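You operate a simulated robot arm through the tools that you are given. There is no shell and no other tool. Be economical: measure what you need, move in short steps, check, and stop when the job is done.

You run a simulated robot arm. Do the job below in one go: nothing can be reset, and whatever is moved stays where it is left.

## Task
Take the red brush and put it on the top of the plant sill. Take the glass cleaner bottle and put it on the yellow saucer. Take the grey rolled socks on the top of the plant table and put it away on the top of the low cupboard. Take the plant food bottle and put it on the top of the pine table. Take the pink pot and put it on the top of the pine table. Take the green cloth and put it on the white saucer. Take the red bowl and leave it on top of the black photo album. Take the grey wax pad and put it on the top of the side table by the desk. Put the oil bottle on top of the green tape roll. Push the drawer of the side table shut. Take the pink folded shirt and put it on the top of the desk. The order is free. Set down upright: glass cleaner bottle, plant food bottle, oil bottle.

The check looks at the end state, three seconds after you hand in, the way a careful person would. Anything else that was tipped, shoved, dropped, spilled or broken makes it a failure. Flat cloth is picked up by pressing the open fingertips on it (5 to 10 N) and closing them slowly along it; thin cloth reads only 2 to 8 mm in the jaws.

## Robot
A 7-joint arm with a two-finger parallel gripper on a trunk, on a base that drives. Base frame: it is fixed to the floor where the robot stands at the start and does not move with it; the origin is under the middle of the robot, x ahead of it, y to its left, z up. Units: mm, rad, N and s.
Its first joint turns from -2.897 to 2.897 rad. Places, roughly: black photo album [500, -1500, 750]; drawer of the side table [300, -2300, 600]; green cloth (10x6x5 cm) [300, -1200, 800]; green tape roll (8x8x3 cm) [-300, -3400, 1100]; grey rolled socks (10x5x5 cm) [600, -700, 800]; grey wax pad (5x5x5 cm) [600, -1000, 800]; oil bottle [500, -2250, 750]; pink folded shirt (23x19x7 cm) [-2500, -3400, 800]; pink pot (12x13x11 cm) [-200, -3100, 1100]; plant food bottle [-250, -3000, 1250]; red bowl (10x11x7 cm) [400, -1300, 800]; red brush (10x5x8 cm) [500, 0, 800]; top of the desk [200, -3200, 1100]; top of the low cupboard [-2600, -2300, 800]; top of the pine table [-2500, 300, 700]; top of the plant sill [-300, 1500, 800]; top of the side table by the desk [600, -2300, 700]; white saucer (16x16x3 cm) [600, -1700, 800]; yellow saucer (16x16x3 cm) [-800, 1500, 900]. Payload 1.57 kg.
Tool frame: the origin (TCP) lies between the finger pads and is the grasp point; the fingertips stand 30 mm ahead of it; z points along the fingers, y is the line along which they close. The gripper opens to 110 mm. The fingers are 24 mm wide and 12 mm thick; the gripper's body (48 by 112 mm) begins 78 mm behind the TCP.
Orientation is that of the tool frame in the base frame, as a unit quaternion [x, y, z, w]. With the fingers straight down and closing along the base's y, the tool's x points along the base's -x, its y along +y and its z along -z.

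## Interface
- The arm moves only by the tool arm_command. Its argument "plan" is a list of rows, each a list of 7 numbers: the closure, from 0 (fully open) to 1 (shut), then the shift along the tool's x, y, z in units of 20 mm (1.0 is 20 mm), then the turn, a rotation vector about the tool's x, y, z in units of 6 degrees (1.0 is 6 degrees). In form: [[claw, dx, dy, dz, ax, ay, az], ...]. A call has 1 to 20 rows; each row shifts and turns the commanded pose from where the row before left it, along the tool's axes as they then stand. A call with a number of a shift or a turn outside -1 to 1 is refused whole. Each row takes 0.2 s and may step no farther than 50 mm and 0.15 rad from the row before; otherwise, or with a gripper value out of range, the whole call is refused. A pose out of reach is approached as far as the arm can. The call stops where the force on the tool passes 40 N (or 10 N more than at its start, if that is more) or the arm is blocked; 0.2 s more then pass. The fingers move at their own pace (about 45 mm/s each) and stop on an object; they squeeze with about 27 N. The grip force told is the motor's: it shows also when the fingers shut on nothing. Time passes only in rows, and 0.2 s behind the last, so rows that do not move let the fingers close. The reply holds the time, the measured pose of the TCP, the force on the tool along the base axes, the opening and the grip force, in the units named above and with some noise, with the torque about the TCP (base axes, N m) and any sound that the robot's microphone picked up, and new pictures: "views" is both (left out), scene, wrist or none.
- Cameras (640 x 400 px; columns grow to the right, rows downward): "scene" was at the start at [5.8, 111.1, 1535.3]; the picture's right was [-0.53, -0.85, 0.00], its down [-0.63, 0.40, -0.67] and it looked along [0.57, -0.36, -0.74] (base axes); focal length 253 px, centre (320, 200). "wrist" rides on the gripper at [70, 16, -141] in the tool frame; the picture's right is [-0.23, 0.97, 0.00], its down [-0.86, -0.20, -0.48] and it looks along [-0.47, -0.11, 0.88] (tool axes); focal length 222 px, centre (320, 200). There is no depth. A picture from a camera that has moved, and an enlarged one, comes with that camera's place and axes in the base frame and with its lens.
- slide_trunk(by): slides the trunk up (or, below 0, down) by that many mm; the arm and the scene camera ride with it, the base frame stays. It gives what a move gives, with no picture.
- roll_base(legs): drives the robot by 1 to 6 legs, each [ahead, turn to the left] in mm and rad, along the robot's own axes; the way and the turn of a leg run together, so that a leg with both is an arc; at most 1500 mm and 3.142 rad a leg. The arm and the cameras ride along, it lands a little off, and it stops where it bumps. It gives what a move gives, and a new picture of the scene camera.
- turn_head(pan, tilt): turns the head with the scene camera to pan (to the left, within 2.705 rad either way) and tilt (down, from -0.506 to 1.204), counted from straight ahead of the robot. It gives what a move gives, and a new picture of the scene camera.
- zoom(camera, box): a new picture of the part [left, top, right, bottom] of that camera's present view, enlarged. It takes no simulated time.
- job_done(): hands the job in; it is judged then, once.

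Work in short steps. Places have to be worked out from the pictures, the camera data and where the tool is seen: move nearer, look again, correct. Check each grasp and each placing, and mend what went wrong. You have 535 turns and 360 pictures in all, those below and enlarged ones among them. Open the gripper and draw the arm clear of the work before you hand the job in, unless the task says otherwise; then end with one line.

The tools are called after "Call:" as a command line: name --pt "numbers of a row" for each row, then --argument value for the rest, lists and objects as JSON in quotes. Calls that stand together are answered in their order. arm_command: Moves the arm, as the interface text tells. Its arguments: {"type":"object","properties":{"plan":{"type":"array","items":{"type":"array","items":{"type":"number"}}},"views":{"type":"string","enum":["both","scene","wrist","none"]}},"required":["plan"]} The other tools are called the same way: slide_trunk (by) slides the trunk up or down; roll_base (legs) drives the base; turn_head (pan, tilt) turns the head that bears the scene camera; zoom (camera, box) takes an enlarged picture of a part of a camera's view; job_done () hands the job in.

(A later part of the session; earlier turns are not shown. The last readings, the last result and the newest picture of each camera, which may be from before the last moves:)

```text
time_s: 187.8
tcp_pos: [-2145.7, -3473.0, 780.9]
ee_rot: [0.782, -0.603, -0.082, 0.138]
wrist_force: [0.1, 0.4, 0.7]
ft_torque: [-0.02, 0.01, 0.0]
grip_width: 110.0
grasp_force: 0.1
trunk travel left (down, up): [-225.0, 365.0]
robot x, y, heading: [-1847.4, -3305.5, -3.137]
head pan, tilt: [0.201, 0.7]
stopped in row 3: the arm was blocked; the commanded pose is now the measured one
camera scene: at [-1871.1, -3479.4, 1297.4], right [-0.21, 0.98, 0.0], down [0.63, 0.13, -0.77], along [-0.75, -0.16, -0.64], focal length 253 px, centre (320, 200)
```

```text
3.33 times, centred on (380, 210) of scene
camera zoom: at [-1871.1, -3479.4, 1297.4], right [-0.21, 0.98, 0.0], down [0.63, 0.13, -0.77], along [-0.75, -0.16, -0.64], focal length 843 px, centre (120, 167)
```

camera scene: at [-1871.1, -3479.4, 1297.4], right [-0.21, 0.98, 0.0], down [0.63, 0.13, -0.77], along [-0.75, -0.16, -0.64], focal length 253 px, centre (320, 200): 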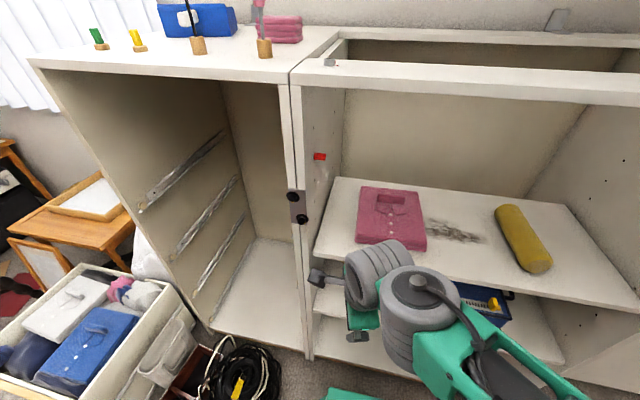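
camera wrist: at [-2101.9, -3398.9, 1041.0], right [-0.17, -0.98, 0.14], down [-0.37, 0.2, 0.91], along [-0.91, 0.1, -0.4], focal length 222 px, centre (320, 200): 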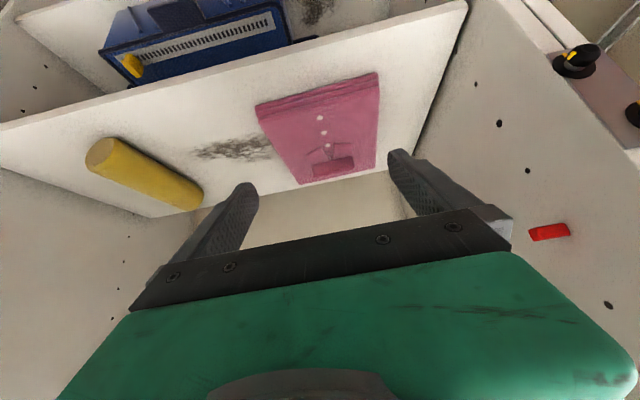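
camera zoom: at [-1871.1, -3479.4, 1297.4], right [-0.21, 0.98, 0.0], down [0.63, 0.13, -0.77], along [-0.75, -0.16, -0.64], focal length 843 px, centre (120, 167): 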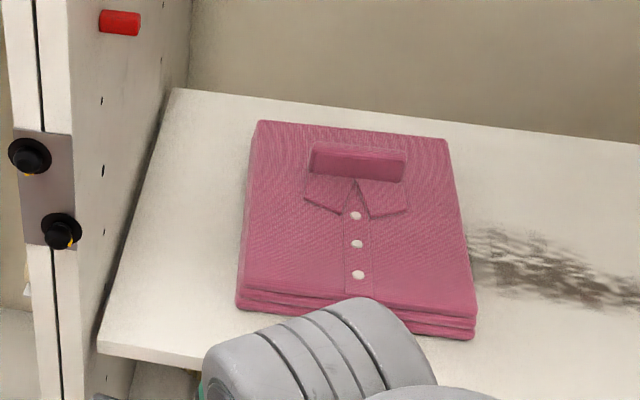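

Blocked because the tool is too close to the body. I back the base 250 mm and then extend the arm while correcting the orientation.

Call:
roll_base --legs '[[-250, 0]]'

Call:
arm_command --pt "0 0 1 0 0 0 0" --pt "0 0 1 0 0 0 0" --pt "0 0 1 0 0 0 0" --pt "0 0 1 0 0 0 0" --pt "0 0 1 0 0 0 0" --pt "0 0 1 0 0 0 0" --pt "0 0 1 0 0 0 0" --pt "0 0 1 0 0 0 0" --pt "0 0 1 0 0 0 0" --pt "0 0 1 0 0 0 0" --views "none"

```text
time_s: 189.6
tcp_pos: [-1896.8, -3469.8, 778.8]
ee_rot: [0.782, -0.603, -0.081, 0.136]
wrist_force: [-0.5, 0.2, 0.0]
ft_torque: [0.0, -0.01, 0.0]
grip_width: 110.1
grasp_force: 0.0
trunk travel left (down, up): [-225.0, 365.0]
robot x, y, heading: [-1595.1, -3307.3, -3.134]
head pan, tilt: [0.201, 0.7]
camera scene: at [-1622.0, -3477.6, 1296.3], right [-0.21, 0.98, 0.0], down [0.63, 0.13, -0.76], along [-0.75, -0.16, -0.64], focal length 253 px, centre (320, 200)
```

scene: 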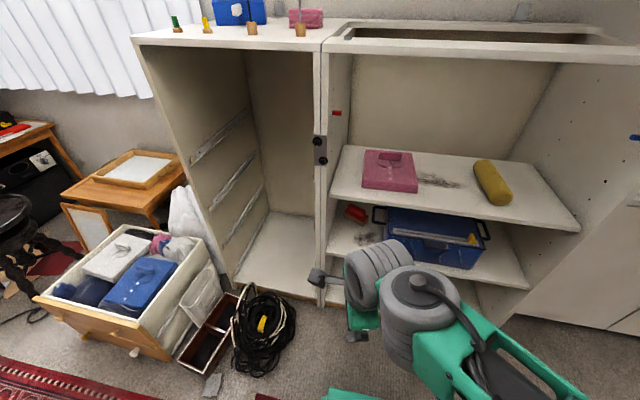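

```text
time_s: 191.8
tcp_pos: [-2080.3, -3517.3, 841.8]
ee_rot: [0.782, -0.603, -0.083, 0.136]
wrist_force: [-0.4, -0.1, 0.4]
ft_torque: [0.02, -0.02, -0.02]
grip_width: 109.8
grasp_force: 0.0
trunk travel left (down, up): [-225.0, 365.0]
robot x, y, heading: [-1600.4, -3300.8, -3.129]
head pan, tilt: [0.201, 0.7]
```

Now correct the orientation and shift to y≈-3392.

Call:
arm_command --pt "0 0 0 0 0.59 -0.15 0.49" --pt "0 0 0 0 0.59 -0.15 0.49" --pt "0 0 0 0 0.59 -0.15 0.49" --pt "0 0 0 0 0.59 -0.15 0.49" --pt "0 0 0 0 0.59 -0.15 0.49" --pt "0 -1 0 0 0 0 0" --pt "0 -1 0 0 0 0 0" --pt "0 -1 0 0 0 0 0" --pt "0 -1 0 0 0 0 0" --pt "0 -1 0 0 0 0 0" --pt "0 -1 0 0 0 0 0" --views "wrist"

```text
time_s: 194.2
tcp_pos: [-2079.8, -3396.9, 841.4]
ee_rot: [-0.706, 0.708, 0.001, 0.0]
wrist_force: [0.0, 0.0, -0.3]
ft_torque: [0.03, 0.03, 0.02]
grip_width: 110.2
grasp_force: 0.1
trunk travel left (down, up): [-225.0, 365.0]
robot x, y, heading: [-1599.9, -3308.5, -3.133]
head pan, tilt: [0.201, 0.7]
camera wrist: at [-2098.4, -3467.4, 982.8], right [-0.97, 0.23, 0.0], down [0.2, 0.85, 0.48], along [0.11, 0.47, -0.88], focal length 222 px, centre (320, 200)
```

wrist: 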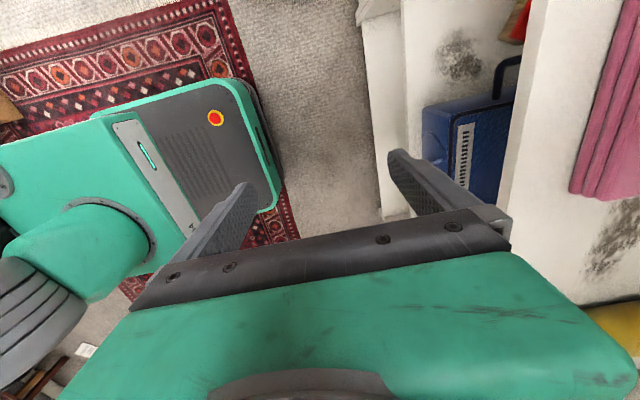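

Vertical now. Extend to the front plane at TCP z≈852 and look at clearance under the rail.

Call:
arm_command --pt "0 0 1 -0.5 0 0 0" --pt "0 0 1 0 0 0 0" --pt "0 0 1 0 0 0 0" --pt "0 0 1 0 0 0 0" --pt "0 0 1 0 0 0 0" --pt "0 0 1 0 0 0 0" --pt "0 0 1 0 0 0 0" --pt "0 0 1 0 0 0 0" --views "both"

```text
time_s: 196.0
tcp_pos: [-2241.6, -3395.6, 852.1]
ee_rot: [-0.706, 0.709, 0.0, 0.0]
wrist_force: [0.0, 0.6, 0.1]
ft_torque: [0.0, 0.0, -0.02]
grip_width: 109.8
grasp_force: 0.0
trunk travel left (down, up): [-225.0, 365.0]
robot x, y, heading: [-1597.2, -3307.0, -3.135]
head pan, tilt: [0.201, 0.7]
camera scene: at [-1621.8, -3477.7, 1296.4], right [-0.21, 0.98, 0.0], down [0.63, 0.13, -0.77], along [-0.75, -0.16, -0.64], focal length 253 px, centre (320, 200)
camera wrist: at [-2259.2, -3466.6, 993.3], right [-0.97, 0.23, 0.0], down [0.2, 0.85, 0.48], along [0.11, 0.47, -0.88], focal length 222 px, centre (320, 200)
```

scene: 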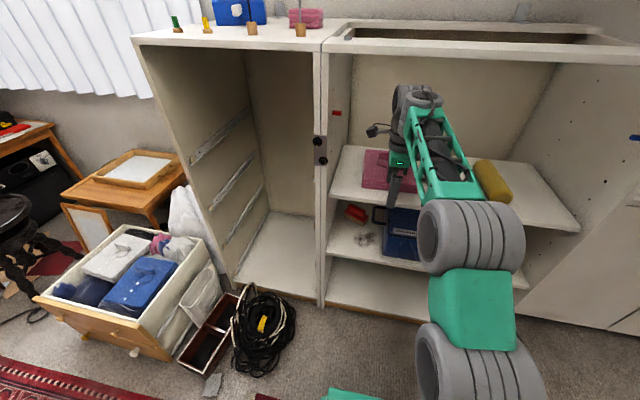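
wrist: 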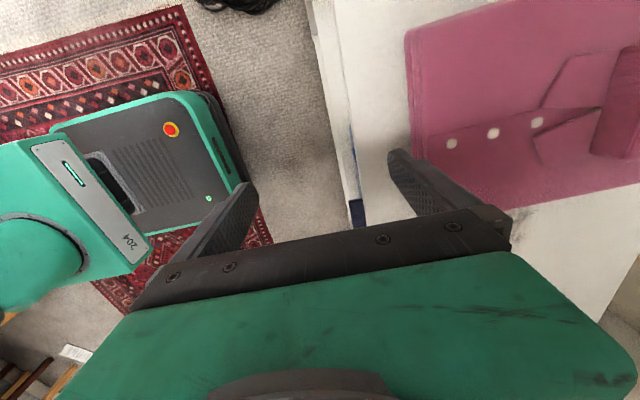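

Clear below the rail. Drive forward 165 mm.

Call:
roll_base --legs '[[165, 0]]'

Call:
arm_command --pt "0 0 0 0 0 0 0" --views "wrist"

```text
time_s: 197.5
tcp_pos: [-2409.2, -3397.3, 850.9]
ee_rot: [-0.705, 0.71, 0.0, 0.0]
wrist_force: [0.4, 0.8, -0.1]
ft_torque: [0.0, 0.01, 0.0]
grip_width: 109.9
grasp_force: 0.2
trunk travel left (down, up): [-225.0, 365.0]
robot x, y, heading: [-1762.5, -3306.2, -3.137]
head pan, tilt: [0.201, 0.7]
camera scene: at [-1789.2, -3478.7, 1296.4], right [-0.21, 0.98, 0.0], down [0.63, 0.13, -0.77], along [-0.75, -0.16, -0.64], focal length 253 px, centre (320, 200)
```

scene: 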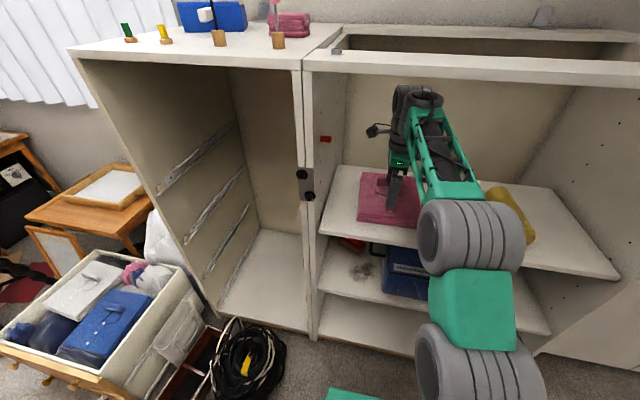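

```text
time_s: 197.9
tcp_pos: [-2408.8, -3395.1, 851.4]
ee_rot: [-0.705, 0.709, 0.001, -0.001]
wrist_force: [0.2, -0.4, -0.7]
ft_torque: [-0.01, -0.02, -0.03]
grip_width: 109.6
grasp_force: 0.1
trunk travel left (down, up): [-225.0, 365.0]
robot x, y, heading: [-1766.9, -3308.1, -3.141]
head pan, tilt: [0.201, 0.7]
camera wrist: at [-2426.6, -3466.4, 993.0], right [-0.97, 0.23, 0.0], down [0.21, 0.85, 0.48], along [0.11, 0.47, -0.88], focal length 222 px, centre (320, 200)
```

wrist: 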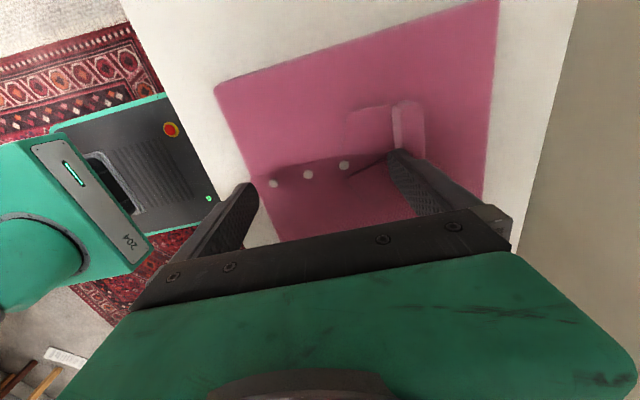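

Collar bar found at x≈-2486, y≈-3436…-3346. Raise 25 mm, move 76 mm in, look.

Call:
arm_command --pt "0 0 0 -0.65 0 0 0" --pt "0 0 0 -0.6 0 0 0" --pt "0 0 1 0 0 0 0" --pt "0 0 1 0 0 0 0" --pt "0 0 1 0 0 0 0" --pt "0 0 0.8 0 0 0 0" --pt "0 0 0 0 0 0 0" --views "wrist"

```text
time_s: 199.5
tcp_pos: [-2443.1, -3393.4, 865.6]
ee_rot: [-0.706, 0.708, 0.001, -0.001]
wrist_force: [0.4, -0.2, -0.7]
ft_torque: [0.0, 0.0, -0.01]
grip_width: 109.8
grasp_force: 0.0
out of reach, approached as far as the arm can: row 4, 5, 6
trunk travel left (down, up): [-225.0, 365.0]
robot x, y, heading: [-1766.1, -3308.6, -3.134]
head pan, tilt: [0.201, 0.7]
camera wrist: at [-2461.8, -3463.3, 1007.5], right [-0.97, 0.23, 0.0], down [0.21, 0.85, 0.48], along [0.11, 0.47, -0.88], focal length 222 px, centre (320, 200)
```

wrist: 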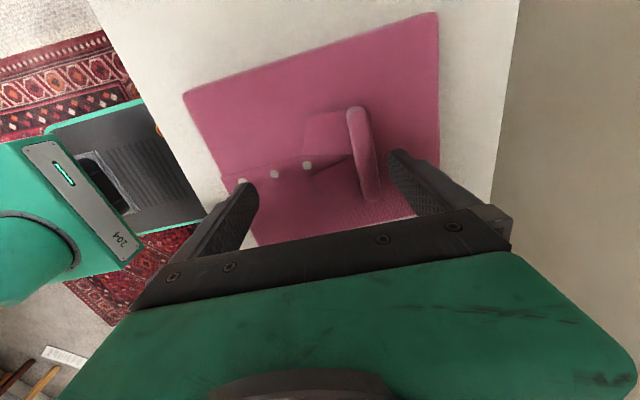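

Bar centre (-2486,-3396). Drive base forward 43 mm to centre over it, then lower.

Call:
roll_base --legs '[[43, 0]]'

Call:
arm_command --pt "0 0 0 0.5 0 0 0" --pt "0 0 0 0.5 0 0 0" --views "wrist"

```text
time_s: 200.3
tcp_pos: [-2486.2, -3393.6, 865.4]
ee_rot: [-0.705, 0.709, 0.0, -0.001]
wrist_force: [-0.1, 0.2, 0.1]
ft_torque: [0.0, -0.01, 0.04]
grip_width: 109.9
grasp_force: 0.1
trunk travel left (down, up): [-225.0, 365.0]
robot x, y, heading: [-1811.1, -3309.5, -3.138]
head pan, tilt: [0.201, 0.7]
camera scene: at [-1832.5, -3479.0, 1296.4], right [-0.2, 0.98, 0.0], down [0.63, 0.13, -0.77], along [-0.75, -0.16, -0.64], focal length 253 px, centre (320, 200)
```

scene: 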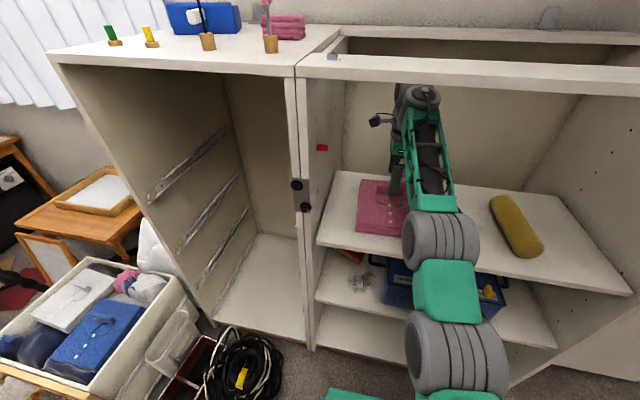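

```text
time_s: 200.9
tcp_pos: [-2487.3, -3392.3, 846.9]
ee_rot: [-0.705, 0.709, 0.001, -0.001]
wrist_force: [0.4, -0.5, 0.2]
ft_torque: [0.0, -0.01, 0.01]
grip_width: 110.0
grasp_force: 0.0
trunk travel left (down, up): [-225.0, 365.0]
robot x, y, heading: [-1810.2, -3304.6, -3.137]
head pan, tilt: [0.201, 0.7]
camera wrist: at [-2504.8, -3463.5, 987.5], right [-0.97, 0.23, 0.0], down [0.21, 0.85, 0.48], along [0.11, 0.47, -0.88], focal length 222 px, centre (320, 200)
```

wrist: 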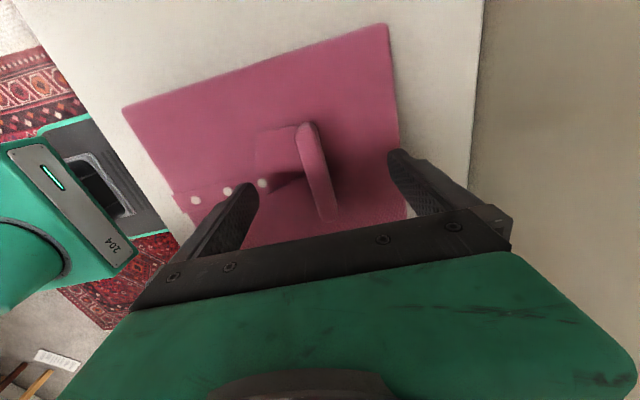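

Centred. Descend in small steps until the tips touch the shirt body, then close.

Call:
arm_command --pt "0 0 0 0.25 0 0 0" --pt "0 0 0 0.25 0 0 0" --pt "0 0 0 0.25 0 0 0" --pt "0 0 0 0.25 0 0 0" --pt "0 0 0 0 0 0 0" --views "wrist"

```text
time_s: 202.2
tcp_pos: [-2487.7, -3392.2, 825.1]
ee_rot: [-0.706, 0.708, 0.001, -0.001]
wrist_force: [-0.2, 0.3, -0.6]
ft_torque: [0.03, 0.01, 0.03]
grip_width: 109.7
grasp_force: 0.0
trunk travel left (down, up): [-225.0, 365.0]
robot x, y, heading: [-1810.2, -3310.3, -3.137]
head pan, tilt: [0.201, 0.7]
camera wrist: at [-2505.2, -3462.6, 967.4], right [-0.97, 0.23, 0.0], down [0.21, 0.85, 0.48], along [0.11, 0.47, -0.88], focal length 222 px, centre (320, 200)
```

wrist: 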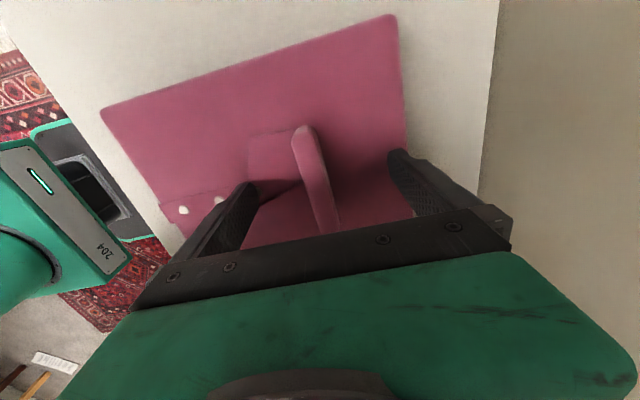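

Call:
arm_command --pt "0 0 0 0.2 0 0 0" --pt "0 0 0 0.2 0 0 0" --pt "0 0 0 0.2 0 0 0" --pt "0 0 0 0.2 0 0 0" --pt "0 0 0 0.2 0 0 0" --pt "0 0 0 0.2 0 0 0" --pt "0 0 0 0 0 0 0" --views "none"

```text
time_s: 202.9
tcp_pos: [-2487.3, -3392.1, 826.1]
ee_rot: [-0.705, 0.709, 0.007, -0.006]
wrist_force: [3.0, -0.1, 12.7]
ft_torque: [0.05, -0.84, -0.04]
grip_width: 110.2
grasp_force: 0.0
trunk travel left (down, up): [-225.0, 365.0]
robot x, y, heading: [-1812.0, -3307.9, -3.133]
head pan, tilt: [0.201, 0.7]
stopped in row 3: the force on the tool passed its limit (the readings are from after the stop); the commanded pose is now the measured one
```

Tips touch the shirt body. Ease up 3 mm and close on the bar.

Call:
arm_command --pt "0 0 0 -0.15 0 0 0" --pt "1 0 0 0 0 0 0" --pt "1 0 0 0 0 0 0" --pt "1 0 0 0 0 0 0" --pt "1 0 0 0 0 0 0" --pt "1 0 0 0 0 0 0" --pt "1 0 0 0 0 0 0" --pt "1 0 0 0 0 0 0" --pt "1 0 0 0 0 0 0" --views "wrist"

```text
time_s: 204.9
tcp_pos: [-2488.4, -3393.0, 825.1]
ee_rot: [-0.705, 0.709, 0.005, -0.005]
wrist_force: [0.6, 1.7, 1.1]
ft_torque: [0.05, -0.61, 0.33]
grip_width: 16.6
grasp_force: 27.2
trunk travel left (down, up): [-225.0, 365.0]
robot x, y, heading: [-1806.7, -3306.3, -3.13]
head pan, tilt: [0.201, 0.7]
camera wrist: at [-2504.3, -3462.4, 967.2], right [-0.97, 0.23, 0.01], down [0.21, 0.85, 0.47], along [0.1, 0.46, -0.88], focal length 222 px, centre (320, 200)
```

wrist: 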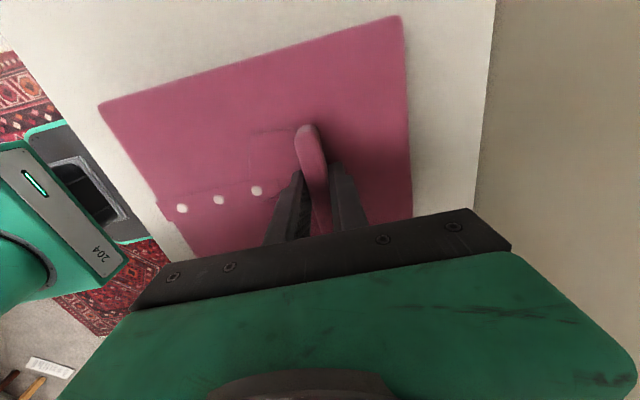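

Gripped at 16.6 mm. Lift 40 mm slowly and check.

Call:
arm_command --pt "1 0 0 -0.3 0 0 0" --pt "1 0 0 -0.4 0 0 0" --pt "1 0 0 -0.4 0 0 0" --pt "1 0 0 -0.4 0 0 0" --pt "1 0 0 -0.4 0 0 0" --pt "1 0 0 -0.1 0 0 0" --views "both"

```text
time_s: 206.3
tcp_pos: [-2488.5, -3392.9, 864.8]
ee_rot: [-0.705, 0.709, 0.004, -0.005]
wrist_force: [0.4, -0.1, -2.9]
ft_torque: [0.03, 0.11, -0.02]
grip_width: 16.6
grasp_force: 27.2
trunk travel left (down, up): [-225.0, 365.0]
robot x, y, heading: [-1809.9, -3306.1, -3.134]
head pan, tilt: [0.201, 0.7]
camera scene: at [-1832.9, -3479.0, 1296.4], right [-0.2, 0.98, 0.0], down [0.63, 0.13, -0.76], along [-0.75, -0.16, -0.64], focal length 253 px, centre (320, 200)
camera wrist: at [-2504.2, -3462.3, 1007.1], right [-0.97, 0.23, 0.01], down [0.21, 0.85, 0.47], along [0.1, 0.46, -0.88], focal length 222 px, centre (320, 200)
```

scene: 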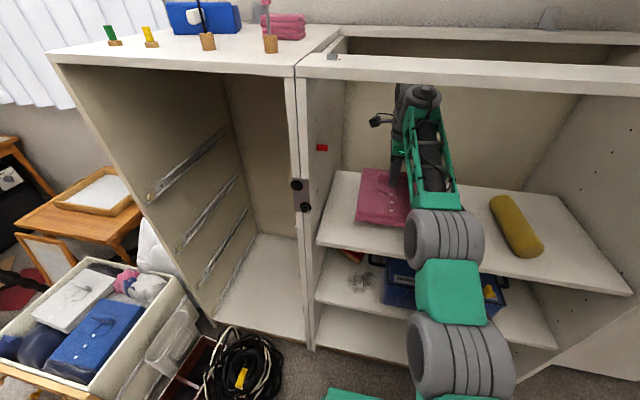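
wrist: 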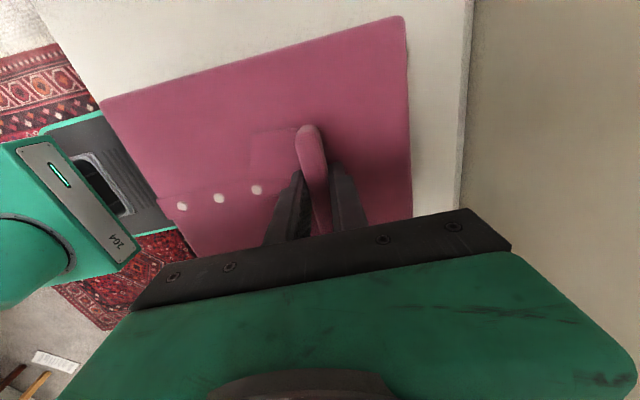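

Shirt is held level (≈3 N). Back straight out of the cabinet.

Call:
roll_base --legs '[[-520, 0]]'

Call:
slide_trunk --by 250

Call:
arm_command --pt "1 0 -1 -1 0 0 0" --pt "1 0 -1 -1 0 0 0" --pt "1 0 -1 -1 0 0 0" --pt "1 0 -1 -1 0 0 0" --pt "1 0 -1 -1 0 0 0" --pt "1 0 -1 -1 0 0 0" --pt "1 0 -1 0 0 0 0" --pt "1 0 -1 0 0 0 0" --pt "1 0 -1 0 0 0 0" --views "wrist"

Call:
turn_head --pan 2.6 --tilt 0.5

Call:
turn_head --pan -2.6 --tilt 0.5

```text
time_s: 209.4
tcp_pos: [-1965.6, -3388.8, 864.9]
ee_rot: [-0.704, 0.71, 0.004, -0.005]
wrist_force: [0.6, 0.0, -2.6]
ft_torque: [-0.02, 0.06, 0.03]
grip_width: 16.5
grasp_force: 26.5
trunk travel left (down, up): [-225.0, 365.0]
robot x, y, heading: [-1286.3, -3304.2, -3.135]
head pan, tilt: [0.201, 0.7]
camera scene: at [-1310.7, -3476.7, 1296.4], right [-0.2, 0.98, 0.0], down [0.63, 0.13, -0.76], along [-0.75, -0.15, -0.64], focal length 253 px, centre (320, 200)
```

scene: 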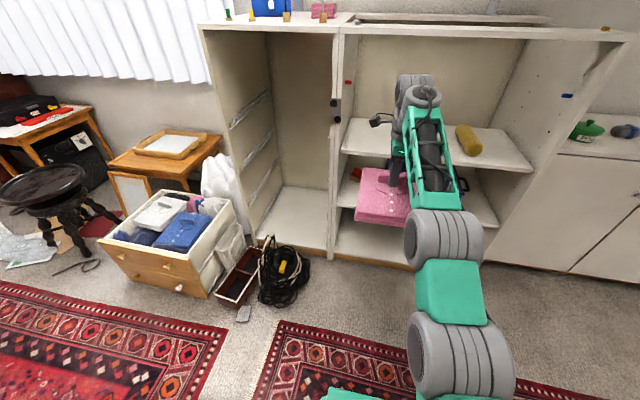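

```text
time_s: 212.0
tcp_pos: [-1966.8, -3389.6, 1114.7]
ee_rot: [-0.704, 0.71, 0.005, -0.006]
wrist_force: [0.3, 0.0, -3.1]
ft_torque: [-0.02, 0.08, 0.02]
grip_width: 16.4
grasp_force: 27.4
trunk travel left (down, up): [-475.0, 115.0]
robot x, y, heading: [-1287.1, -3307.2, -3.141]
head pan, tilt: [0.201, 0.7]
```

```text
time_s: 214.0
tcp_pos: [-1784.4, -3389.8, 1234.2]
ee_rot: [-0.704, 0.71, 0.006, -0.006]
wrist_force: [0.8, -0.4, -2.8]
ft_torque: [0.02, 0.09, 0.01]
grip_width: 16.6
grasp_force: 27.4
trunk travel left (down, up): [-475.0, 115.0]
robot x, y, heading: [-1285.8, -3308.9, -3.14]
head pan, tilt: [0.201, 0.7]
camera wrist: at [-1800.0, -3460.1, 1376.3], right [-0.97, 0.24, 0.01], down [0.21, 0.85, 0.47], along [0.1, 0.46, -0.88], focal length 222 px, centre (320, 200)
```

wrist: 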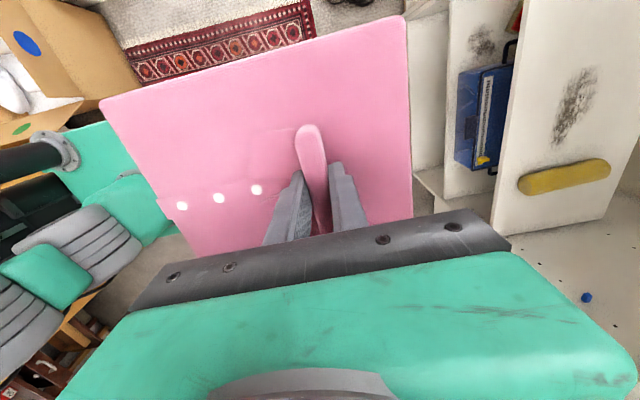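

```text
time_s: 216.2
tcp_pos: [-1784.8, -3390.8, 1234.5]
ee_rot: [-0.704, 0.71, 0.004, -0.006]
wrist_force: [0.1, -0.3, -2.6]
ft_torque: [0.0, 0.09, -0.01]
grip_width: 16.5
grasp_force: 26.5
trunk travel left (down, up): [-475.0, 115.0]
robot x, y, heading: [-1289.9, -3305.9, -3.142]
head pan, tilt: [2.601, 0.499]
camera scene: at [-1149.3, -3506.2, 1564.1], right [-0.51, -0.86, 0.0], down [-0.41, 0.25, -0.88], along [0.75, -0.45, -0.48], focal length 253 px, centre (320, 200)
```

scene: 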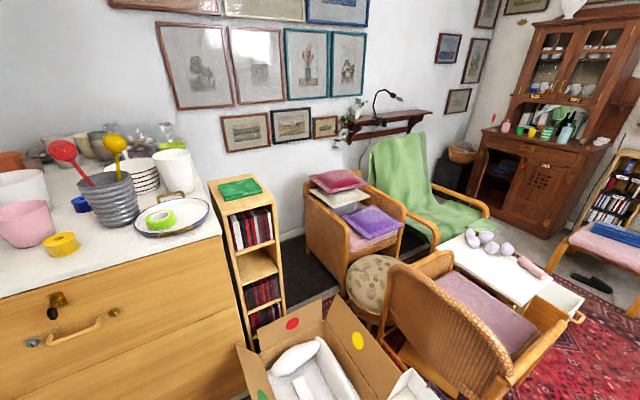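

```text
time_s: 220.2
tcp_pos: [-1785.8, -3391.5, 1233.9]
ee_rot: [-0.704, 0.71, 0.005, -0.006]
wrist_force: [0.1, -0.3, -2.2]
ft_torque: [-0.01, 0.09, 0.05]
grip_width: 16.7
grasp_force: 27.7
trunk travel left (down, up): [-475.0, 115.0]
robot x, y, heading: [-1286.2, -3306.0, -3.139]
head pan, tilt: [-2.601, 0.499]
camera scene: at [-1149.6, -3412.4, 1564.1], right [0.52, -0.86, 0.0], down [-0.41, -0.25, -0.88], along [0.75, 0.45, -0.48], focal length 253 px, centre (320, 200)
```

scene: 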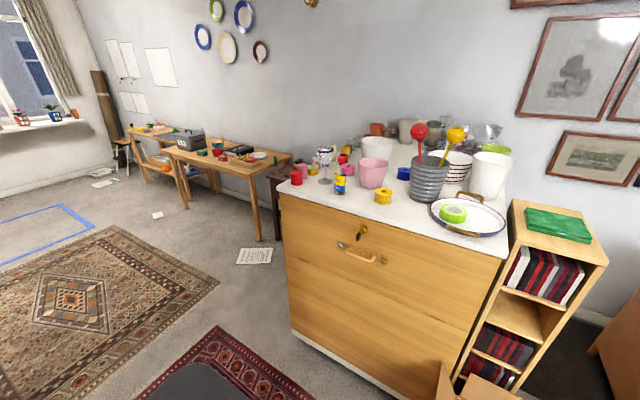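

The desk is a white-topped chest (top z≈1066, west face x≈-390), crowded. I turn around to face it and look at it from nearer with the head.

Call:
roll_base --legs '[[0, -2.85], [200, 0], [0, -0.29]]'

Call:
turn_head --pan 0.25 --tilt 0.45

```text
time_s: 229.4
tcp_pos: [-599.5, -3149.2, 1234.4]
ee_rot: [0.704, 0.71, 0.006, 0.003]
wrist_force: [0.0, -0.2, -2.2]
ft_torque: [0.05, -0.06, 0.01]
grip_width: 16.4
grasp_force: 27.5
trunk travel left (down, up): [-475.0, 115.0]
robot x, y, heading: [-1096.0, -3244.5, 0.025]
head pan, tilt: [-2.601, 0.499]
camera scene: at [-1236.8, -3137.7, 1564.2], right [-0.53, 0.85, 0.0], down [0.4, 0.26, -0.88], along [-0.74, -0.47, -0.48], focal length 253 px, centre (320, 200)
```

scene: 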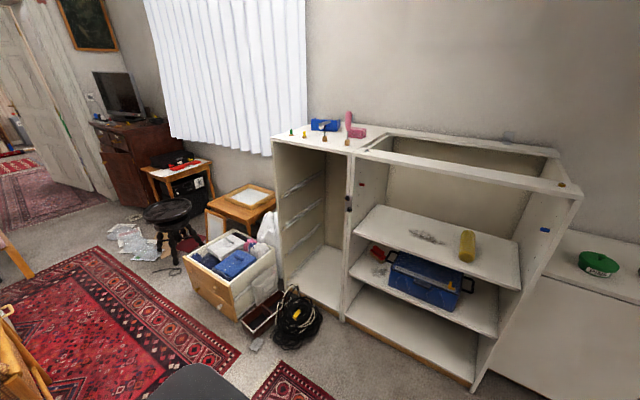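

```text
time_s: 231.9
tcp_pos: [-599.2, -3149.5, 1233.7]
ee_rot: [0.704, 0.71, 0.006, 0.005]
wrist_force: [0.0, 1.4, -2.8]
ft_torque: [0.05, -0.08, 0.01]
grip_width: 16.6
grasp_force: 26.8
trunk travel left (down, up): [-475.0, 115.0]
robot x, y, heading: [-1096.0, -3241.5, 0.016]
head pan, tilt: [0.25, 0.45]
camera scene: at [-1071.3, -3064.4, 1568.6], right [0.27, -0.96, 0.0], down [-0.42, -0.12, -0.9], along [0.87, 0.24, -0.44], focal length 253 px, centre (320, 200)
```

scene: 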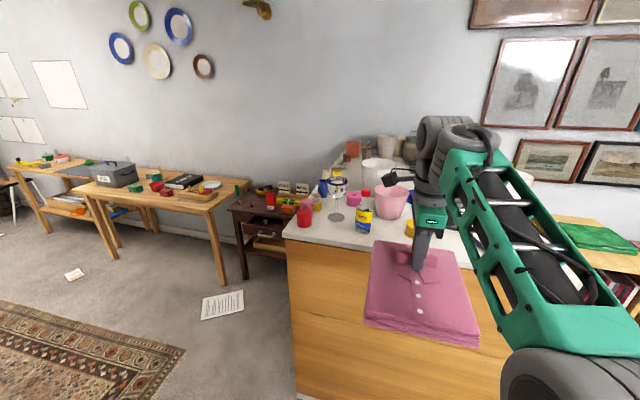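

Raise the trunk for a better overview of the desk top.

Call:
slide_trunk --by 110

Call:
turn_head --pan 0.1 --tilt 0.5

Call:
zoom --camera "scene" --box '[220, 120, 540, 320]'

Call:
arm_command --pt "1 0 0 0 0 0 0" --views "wrist"

```text
time_s: 233.4
tcp_pos: [-599.9, -3149.7, 1343.8]
ee_rot: [0.704, 0.71, 0.005, 0.005]
wrist_force: [-0.4, 0.1, -3.7]
ft_torque: [-0.03, -0.09, 0.02]
grip_width: 16.7
grasp_force: 27.7
trunk travel left (down, up): [-585.0, 5.0]
robot x, y, heading: [-1095.6, -3242.7, 0.021]
head pan, tilt: [0.25, 0.45]
```

```text
time_s: 234.1
tcp_pos: [-599.6, -3149.1, 1344.2]
ee_rot: [0.704, 0.71, 0.005, 0.004]
wrist_force: [-0.3, 1.0, -1.8]
ft_torque: [-0.02, -0.08, -0.02]
grip_width: 16.8
grasp_force: 26.9
trunk travel left (down, up): [-585.0, 5.0]
robot x, y, heading: [-1095.7, -3242.8, 0.025]
head pan, tilt: [0.099, 0.499]
camera scene: at [-1069.5, -3078.0, 1674.1], right [0.12, -0.99, 0.0], down [-0.48, -0.06, -0.88], along [0.87, 0.11, -0.48], focal length 253 px, centre (320, 200)
```

scene: 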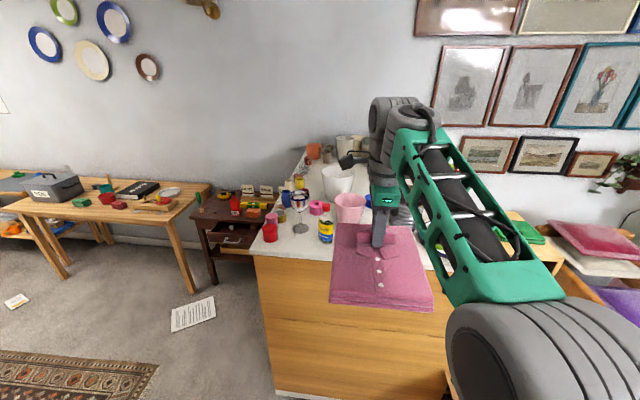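

```text
2.00 times, centred on (380, 220) of scene
camera zoom: at [-1069.5, -3078.0, 1674.1], right [0.12, -0.99, 0.0], down [-0.48, -0.06, -0.88], along [0.87, 0.11, -0.48], focal length 506 px, centre (200, 160)
```

zoom: 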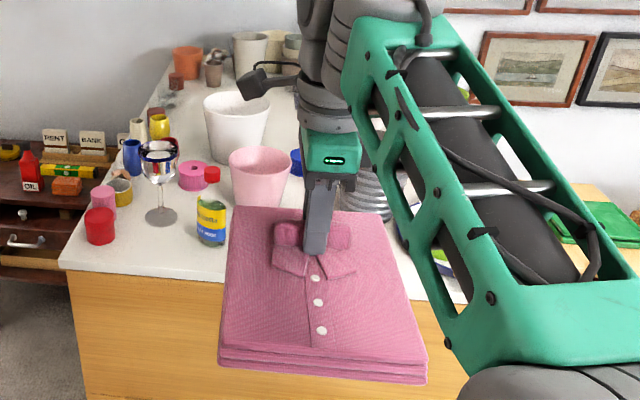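

```text
time_s: 234.5
tcp_pos: [-600.5, -3149.7, 1344.2]
ee_rot: [0.704, 0.71, 0.006, 0.004]
wrist_force: [-1.2, 0.6, -3.6]
ft_torque: [-0.02, -0.1, 0.01]
grip_width: 16.9
grasp_force: 26.8
trunk travel left (down, up): [-585.0, 5.0]
robot x, y, heading: [-1099.0, -3243.0, 0.023]
head pan, tilt: [0.099, 0.499]
camera wrist: at [-587.3, -3080.7, 1485.9], right [0.98, -0.22, 0.01], down [-0.2, -0.86, 0.47], along [-0.09, -0.47, -0.88], focal length 222 px, centre (320, 200)
```

wrist: 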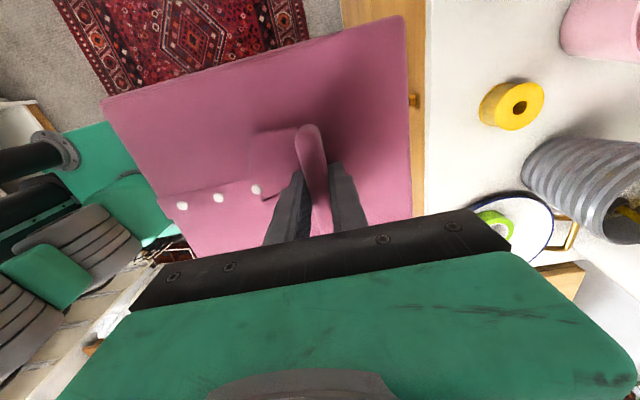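

The desk has no room until the plant food bottle and pink pot are gone, so I park the shirt temporarily on the open floor to the west. Turn round and lower the trunk.

Call:
roll_base --legs '[[0, 3.0]]'

Call:
slide_trunk --by -580

Call:
turn_head --pan 0.0 --tilt 0.8

```text
time_s: 241.8
tcp_pos: [-1601.7, -3256.4, 1343.8]
ee_rot: [-0.651, 0.759, 0.005, -0.005]
wrist_force: [0.3, -0.7, -2.3]
ft_torque: [0.0, 0.06, -0.01]
grip_width: 16.6
grasp_force: 27.3
trunk travel left (down, up): [-585.0, 5.0]
robot x, y, heading: [-1097.9, -3244.9, 3.0]
head pan, tilt: [0.099, 0.499]
camera scene: at [-1150.0, -3400.3, 1674.1], right [0.04, 1.0, 0.0], down [0.48, -0.02, -0.88], along [-0.88, 0.04, -0.48], focal length 253 px, centre (320, 200)
```

scene: 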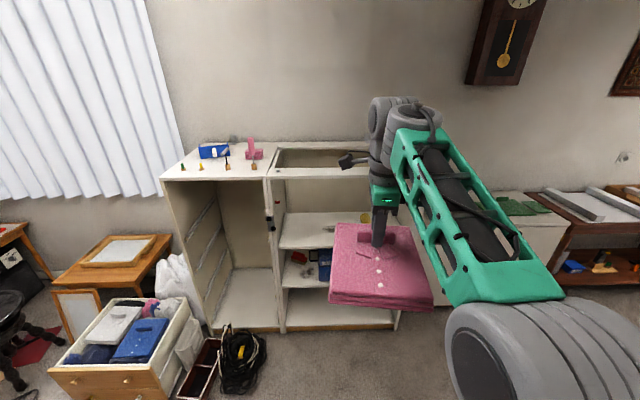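

```text
refused: -580 is not a number from -400 to 400
```

```text
time_s: 242.7
tcp_pos: [-1600.3, -3255.6, 1343.8]
ee_rot: [-0.652, 0.758, 0.005, -0.006]
wrist_force: [0.5, -0.1, -2.5]
ft_torque: [0.04, 0.08, -0.03]
grip_width: 16.9
grasp_force: 27.0
trunk travel left (down, up): [-585.0, 5.0]
robot x, y, heading: [-1094.5, -3241.1, 3.004]
head pan, tilt: [0.0, 0.799]
camera scene: at [-1139.1, -3392.7, 1648.2], right [0.14, 0.99, 0.0], down [0.71, -0.1, -0.7], along [-0.69, 0.1, -0.72], focal length 253 px, centre (320, 200)
```

scene: 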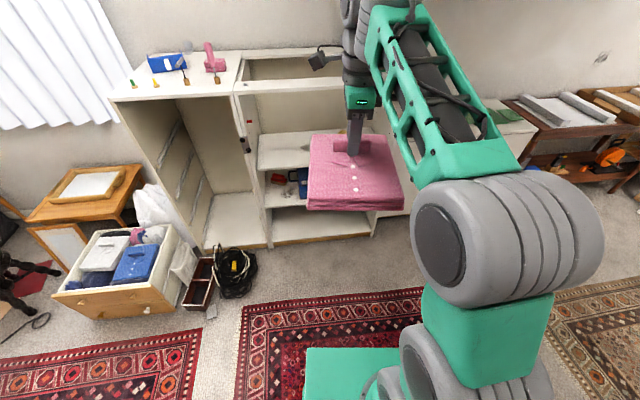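

Call:
arm_command --pt "1 0 1 0 0 0 0" --pt "1 0 1 0 0 0 0" --pt "1 0 1 0 0 0 0" --pt "1 0 1 0 0 0 0" --pt "1 0 1 0 0 0 0" --views "none"

Call:
slide_trunk --by -395

Call:
slide_trunk --by -185

Call:
arm_command --pt "1 0 0 1 0 0 0" --pt "1 0 0 1 0 0 0" --pt "1 0 0 1 0 0 0" --pt "1 0 0 1 0 0 0" --pt "1 0 0 1 0 0 0" --pt "1 0 0 1 0 0 0" --pt "1 0 0 1 0 0 0" --pt "1 0 0 1 0 0 0" --pt "1 0 0 1 0 0 0" --pt "1 0 0 1 0 0 0" --pt "1 0 0 1 0 0 0" --pt "1 0 0 1 0 0 0" --pt "1 0 0 1 0 0 0" --pt "1 0 0 1 0 0 0" --pt "1 0 0 1 0 0 0" --pt "1 0 0 1 0 0 0" --pt "1 0 0 1 0 0 0" --pt "1 0 0 1 0 0 0" --pt "1 0 0 1 0 0 0" --pt "1 0 0 1 0 0 0" --views "none"

Call:
arm_command --pt "1 0 0 1 0 0 0" --pt "1 0 0 1 0 0 0" --pt "1 0 0 1 0 0 0" --pt "1 0 0 1 0 0 0" --pt "1 0 0 1 0 0 0" --pt "1 0 0 1 0 0 0" --pt "1 0 0 1 0 0 0" --pt "1 0 0 1 0 0 0" --views "scene"

```text
time_s: 243.8
tcp_pos: [-1703.4, -3240.3, 1345.6]
ee_rot: [-0.651, 0.759, 0.004, -0.004]
wrist_force: [-1.0, 0.5, -2.4]
ft_torque: [0.03, 0.06, 0.0]
grip_width: 16.4
grasp_force: 26.7
trunk travel left (down, up): [-585.0, 5.0]
robot x, y, heading: [-1095.2, -3243.1, 3.0]
head pan, tilt: [0.0, 0.799]
```

```text
time_s: 247.6
tcp_pos: [-1700.7, -3241.1, 951.1]
ee_rot: [-0.651, 0.759, 0.005, -0.005]
wrist_force: [0.3, -0.4, -3.1]
ft_torque: [0.01, 0.09, -0.03]
grip_width: 16.5
grasp_force: 26.5
trunk travel left (down, up): [-190.0, 400.0]
robot x, y, heading: [-1099.2, -3244.0, 3.002]
head pan, tilt: [0.0, 0.799]
```

```text
time_s: 249.7
tcp_pos: [-1701.4, -3240.3, 764.8]
ee_rot: [-0.651, 0.759, 0.005, -0.005]
wrist_force: [0.4, 0.1, -2.4]
ft_torque: [-0.01, 0.08, -0.01]
grip_width: 16.4
grasp_force: 27.1
trunk travel left (down, up): [-5.0, 585.0]
robot x, y, heading: [-1092.8, -3242.6, 3.002]
head pan, tilt: [0.0, 0.799]
```

```text
time_s: 253.9
tcp_pos: [-1706.5, -3240.1, 365.8]
ee_rot: [-0.651, 0.759, 0.005, -0.005]
wrist_force: [0.6, -0.2, -2.6]
ft_torque: [0.01, 0.06, -0.02]
grip_width: 16.8
grasp_force: 26.8
trunk travel left (down, up): [-5.0, 585.0]
robot x, y, heading: [-1097.8, -3242.5, 3.003]
head pan, tilt: [0.0, 0.799]
```

```text
time_s: 255.7
tcp_pos: [-1708.8, -3241.1, 206.6]
ee_rot: [-0.652, 0.759, 0.004, -0.006]
wrist_force: [-0.9, -0.3, -1.9]
ft_torque: [0.02, 0.06, -0.01]
grip_width: 16.7
grasp_force: 26.8
trunk travel left (down, up): [-5.0, 585.0]
robot x, y, heading: [-1095.4, -3241.4, 3.001]
head pan, tilt: [0.0, 0.799]
camera scene: at [-1138.9, -3392.6, 1068.2], right [0.14, 0.99, 0.0], down [0.71, -0.1, -0.7], along [-0.69, 0.1, -0.72], focal length 253 px, centre (320, 200)
```

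scene: 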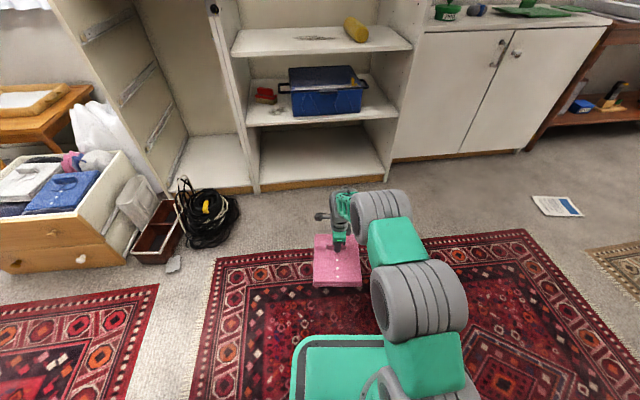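

Call:
arm_command --pt "1 0 0 1 0 0 0" --pt "1 0 0 1 0 0 0" --pt "1 0 0 1 0 0 0" --pt "1 0 0 1 0 0 0" --pt "1 0 0 1 0 0 0" --pt "1 0 0 0.4 0 0 0" --pt "1 0 0 0.3 0 0 0" --pt "1 0 0 0.25 0 0 0" --pt "1 0 0 0.25 0 0 0" --pt "1 0 0 0.25 0 0 0" --pt "1 0 0 0.25 0 0 0" --views "none"

```text
time_s: 258.1
tcp_pos: [-1709.2, -3240.3, 71.3]
ee_rot: [-0.651, 0.759, 0.005, -0.005]
wrist_force: [-0.1, -0.5, -1.7]
ft_torque: [0.06, 0.03, 0.01]
grip_width: 16.7
grasp_force: 26.5
trunk travel left (down, up): [-5.0, 585.0]
robot x, y, heading: [-1096.9, -3242.6, 3.008]
head pan, tilt: [0.0, 0.799]
```

Call:
arm_command --pt "1 0 0 0.15 0 0 0" --pt "1 0 0 0.15 0 0 0" --pt "1 0 0 0.15 0 0 0" --pt "1 0 0 0.15 0 0 0" --pt "1 0 0 0.15 0 0 0" --pt "1 0 0 0.15 0 0 0" --pt "1 0 0 0.15 0 0 0" --views "none"

```text
time_s: 259.1
tcp_pos: [-1711.4, -3240.6, 64.1]
ee_rot: [-0.652, 0.758, 0.005, -0.005]
wrist_force: [11.9, 0.3, 25.6]
ft_torque: [-0.13, -1.13, 0.05]
grip_width: 16.7
grasp_force: 26.8
trunk travel left (down, up): [-5.0, 585.0]
robot x, y, heading: [-1095.9, -3245.1, 2.999]
head pan, tilt: [0.0, 0.799]
stopped in row 5: the force on the tool passed its limit (the readings are from after the stop); the commanded pose is now the measured one
```

Shirt rests on the rug. Release, rise.

Call:
arm_command --pt "1 0 0 -0.1 0 0 0" --pt "0 0 0 0 0 0 0" --pt "0 0 0 0 0 0 0" --pt "0 0 0 0 0 0 0" --pt "0 0 0 0 0 0 0" --pt "0 0 0 -1 0 0 0" --pt "0 0 0 -1 0 0 0" --pt "0 0 0 -1 0 0 0" --pt "0 0 0 -1 0 0 0" --pt "0 0 0 -1 0 0 0" --pt "0 0 0 -1 0 0 0" --pt "0 0 0 -1 0 0 0" --pt "0 0 0 -1 0 0 0" --pt "0 0 0 -1 0 0 0" --pt "0 0 0 -1 0 0 0" --pt "0 0 0 -1 0 0 0" --pt "0 0 0 -1 0 0 0" --pt "0 0 0 -1 0 0 0" --pt "0 0 0 -1 0 0 0" --pt "0 0 0 -1 0 0 0" --views "wrist"

Call:
slide_trunk --by 395

Call:
slide_trunk --by 185

Call:
arm_command --pt "0 0 -1 -1 0 0 0" --pt "0 0 -1 -1 0 0 0" --pt "0 0 -1 -1 0 0 0" --pt "0 0 -1 -1 0 0 0" --pt "0 0 -1 -1 0 0 0" --pt "0 0 -1 -1 0 0 0" --pt "0 0 -1 -1 0 0 0" --pt "0 0 -1 -1 0 0 0" --pt "0 0 -1 -1 0 0 0" --pt "0 0 0 -1 0 0 0" --pt "0 0 0 -1 0 0 0" --pt "0 0 0 -1 0 0 0" --pt "0 0 0 -1 0 0 0" --pt "0 0 0 -1 0 0 0" --pt "0 0 0 -1 0 0 0" --pt "0 0 0 -1 0 0 0" --pt "0 0 0 -1 0 0 0" --views "none"

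```text
time_s: 263.3
tcp_pos: [-1707.7, -3241.6, 363.6]
ee_rot: [-0.652, 0.758, 0.003, -0.005]
wrist_force: [0.0, -0.2, 0.0]
ft_torque: [-0.01, 0.03, 0.01]
grip_width: 110.3
grasp_force: 0.1
trunk travel left (down, up): [-5.0, 585.0]
robot x, y, heading: [-1098.3, -3246.8, 3.0]
head pan, tilt: [0.0, 0.799]
camera wrist: at [-1733.9, -3307.9, 505.4], right [-0.93, 0.37, 0.01], down [0.33, 0.81, 0.47], along [0.17, 0.44, -0.88], focal length 222 px, centre (320, 200)
```

wrist: 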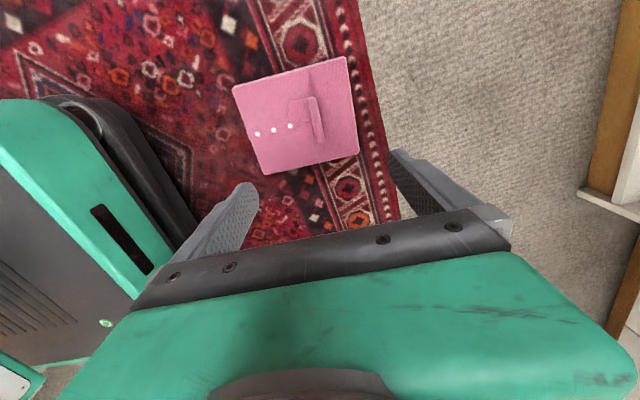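

```text
time_s: 267.1
tcp_pos: [-1707.9, -3239.2, 757.3]
ee_rot: [-0.651, 0.759, 0.005, -0.005]
wrist_force: [0.2, 0.0, 0.2]
ft_torque: [0.03, 0.01, -0.01]
grip_width: 109.9
grasp_force: 0.0
trunk travel left (down, up): [-400.0, 190.0]
robot x, y, heading: [-1095.0, -3244.0, 3.001]
head pan, tilt: [0.0, 0.799]
```

```text
time_s: 269.1
tcp_pos: [-1708.3, -3240.8, 943.1]
ee_rot: [-0.651, 0.759, 0.004, -0.005]
wrist_force: [1.0, 0.5, 0.0]
ft_torque: [0.0, -0.03, 0.04]
grip_width: 110.1
grasp_force: 0.0
trunk travel left (down, up): [-585.0, 5.0]
robot x, y, heading: [-1096.5, -3242.3, 3.01]
head pan, tilt: [0.0, 0.799]
```

```text
time_s: 272.7
tcp_pos: [-1524.5, -3268.9, 1281.3]
ee_rot: [-0.652, 0.758, 0.004, -0.004]
wrist_force: [-0.6, 0.6, -0.2]
ft_torque: [0.0, 0.0, 0.0]
grip_width: 110.0
grasp_force: 0.0
trunk travel left (down, up): [-585.0, 5.0]
robot x, y, heading: [-1095.0, -3241.8, 3.001]
head pan, tilt: [0.0, 0.799]
```

Shirt parked with its bar at (-1712,-3241). Now drive to the desk for the plant food bottle.

Call:
roll_base --legs '[[0, -2.31], [310, 0], [0, -0.69]]'

Call:
turn_head --pan 0.0 --tilt 0.65

Call:
arm_command --pt "0 0 0.5 0 0 0 0" --pt "0 0 0.5 0 0 0 0" --views "wrist"

```text
time_s: 282.2
tcp_pos: [-423.0, -2958.3, 1280.8]
ee_rot: [0.713, 0.701, 0.005, 0.005]
wrist_force: [-0.4, -0.4, -1.1]
ft_torque: [0.01, -0.01, 0.03]
grip_width: 110.1
grasp_force: 0.1
trunk travel left (down, up): [-585.0, 5.0]
robot x, y, heading: [-845.4, -3042.5, -0.003]
head pan, tilt: [0.0, 0.799]
camera scene: at [-825.5, -2886.9, 1648.2], right [0.0, -1.0, 0.0], down [-0.72, 0.0, -0.7], along [0.7, 0.0, -0.72], focal length 253 px, centre (320, 200)
```

scene: 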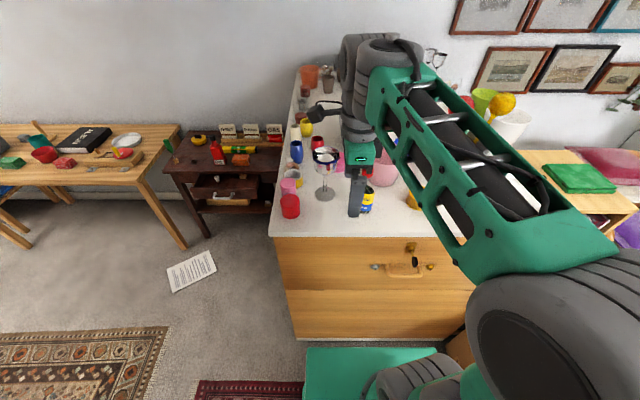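

```text
time_s: 282.9
tcp_pos: [-422.2, -2957.5, 1281.1]
ee_rot: [0.712, 0.702, 0.006, 0.005]
wrist_force: [0.9, -0.6, -0.4]
ft_torque: [0.02, 0.01, -0.01]
grip_width: 109.8
grasp_force: 0.1
trunk travel left (down, up): [-585.0, 5.0]
robot x, y, heading: [-844.2, -3040.6, -0.007]
head pan, tilt: [0.0, 0.649]
camera scene: at [-819.5, -2886.7, 1660.7], right [0.0, -1.0, 0.0], down [-0.6, 0.0, -0.8], along [0.8, 0.0, -0.6], focal length 253 px, centre (320, 200)
```

scene: 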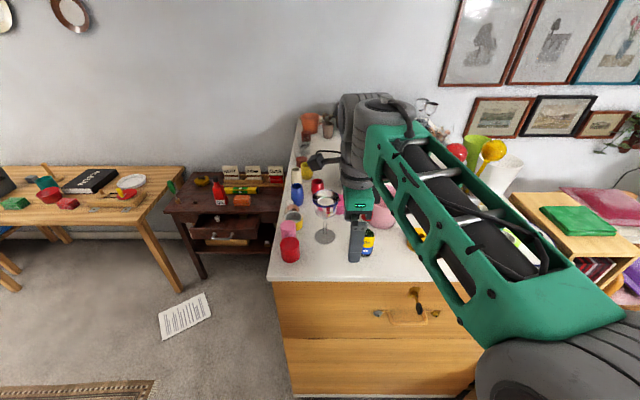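

```text
time_s: 283.5
tcp_pos: [-403.7, -2959.1, 1282.8]
ee_rot: [0.713, 0.702, 0.006, 0.005]
wrist_force: [0.0, 0.4, -0.4]
ft_torque: [0.01, -0.02, 0.03]
grip_width: 110.0
grasp_force: 0.1
trunk travel left (down, up): [-585.0, 5.0]
robot x, y, heading: [-852.3, -3044.2, -0.004]
head pan, tilt: [0.0, 0.649]
camera wrist: at [-389.7, -2889.6, 1423.2], right [0.97, -0.24, 0.01], down [-0.22, -0.85, 0.47], along [-0.1, -0.46, -0.88], focal length 222 px, centre (320, 200)
```

wrist: 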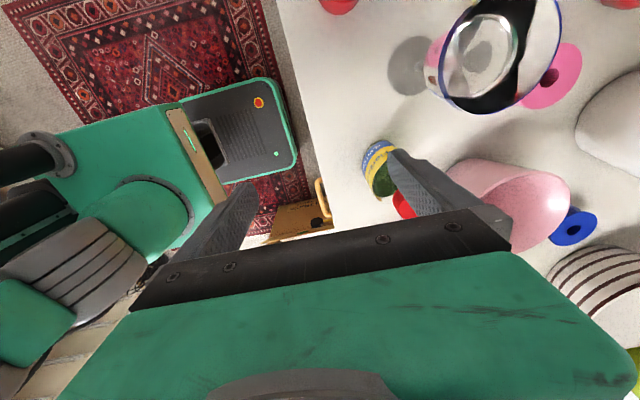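

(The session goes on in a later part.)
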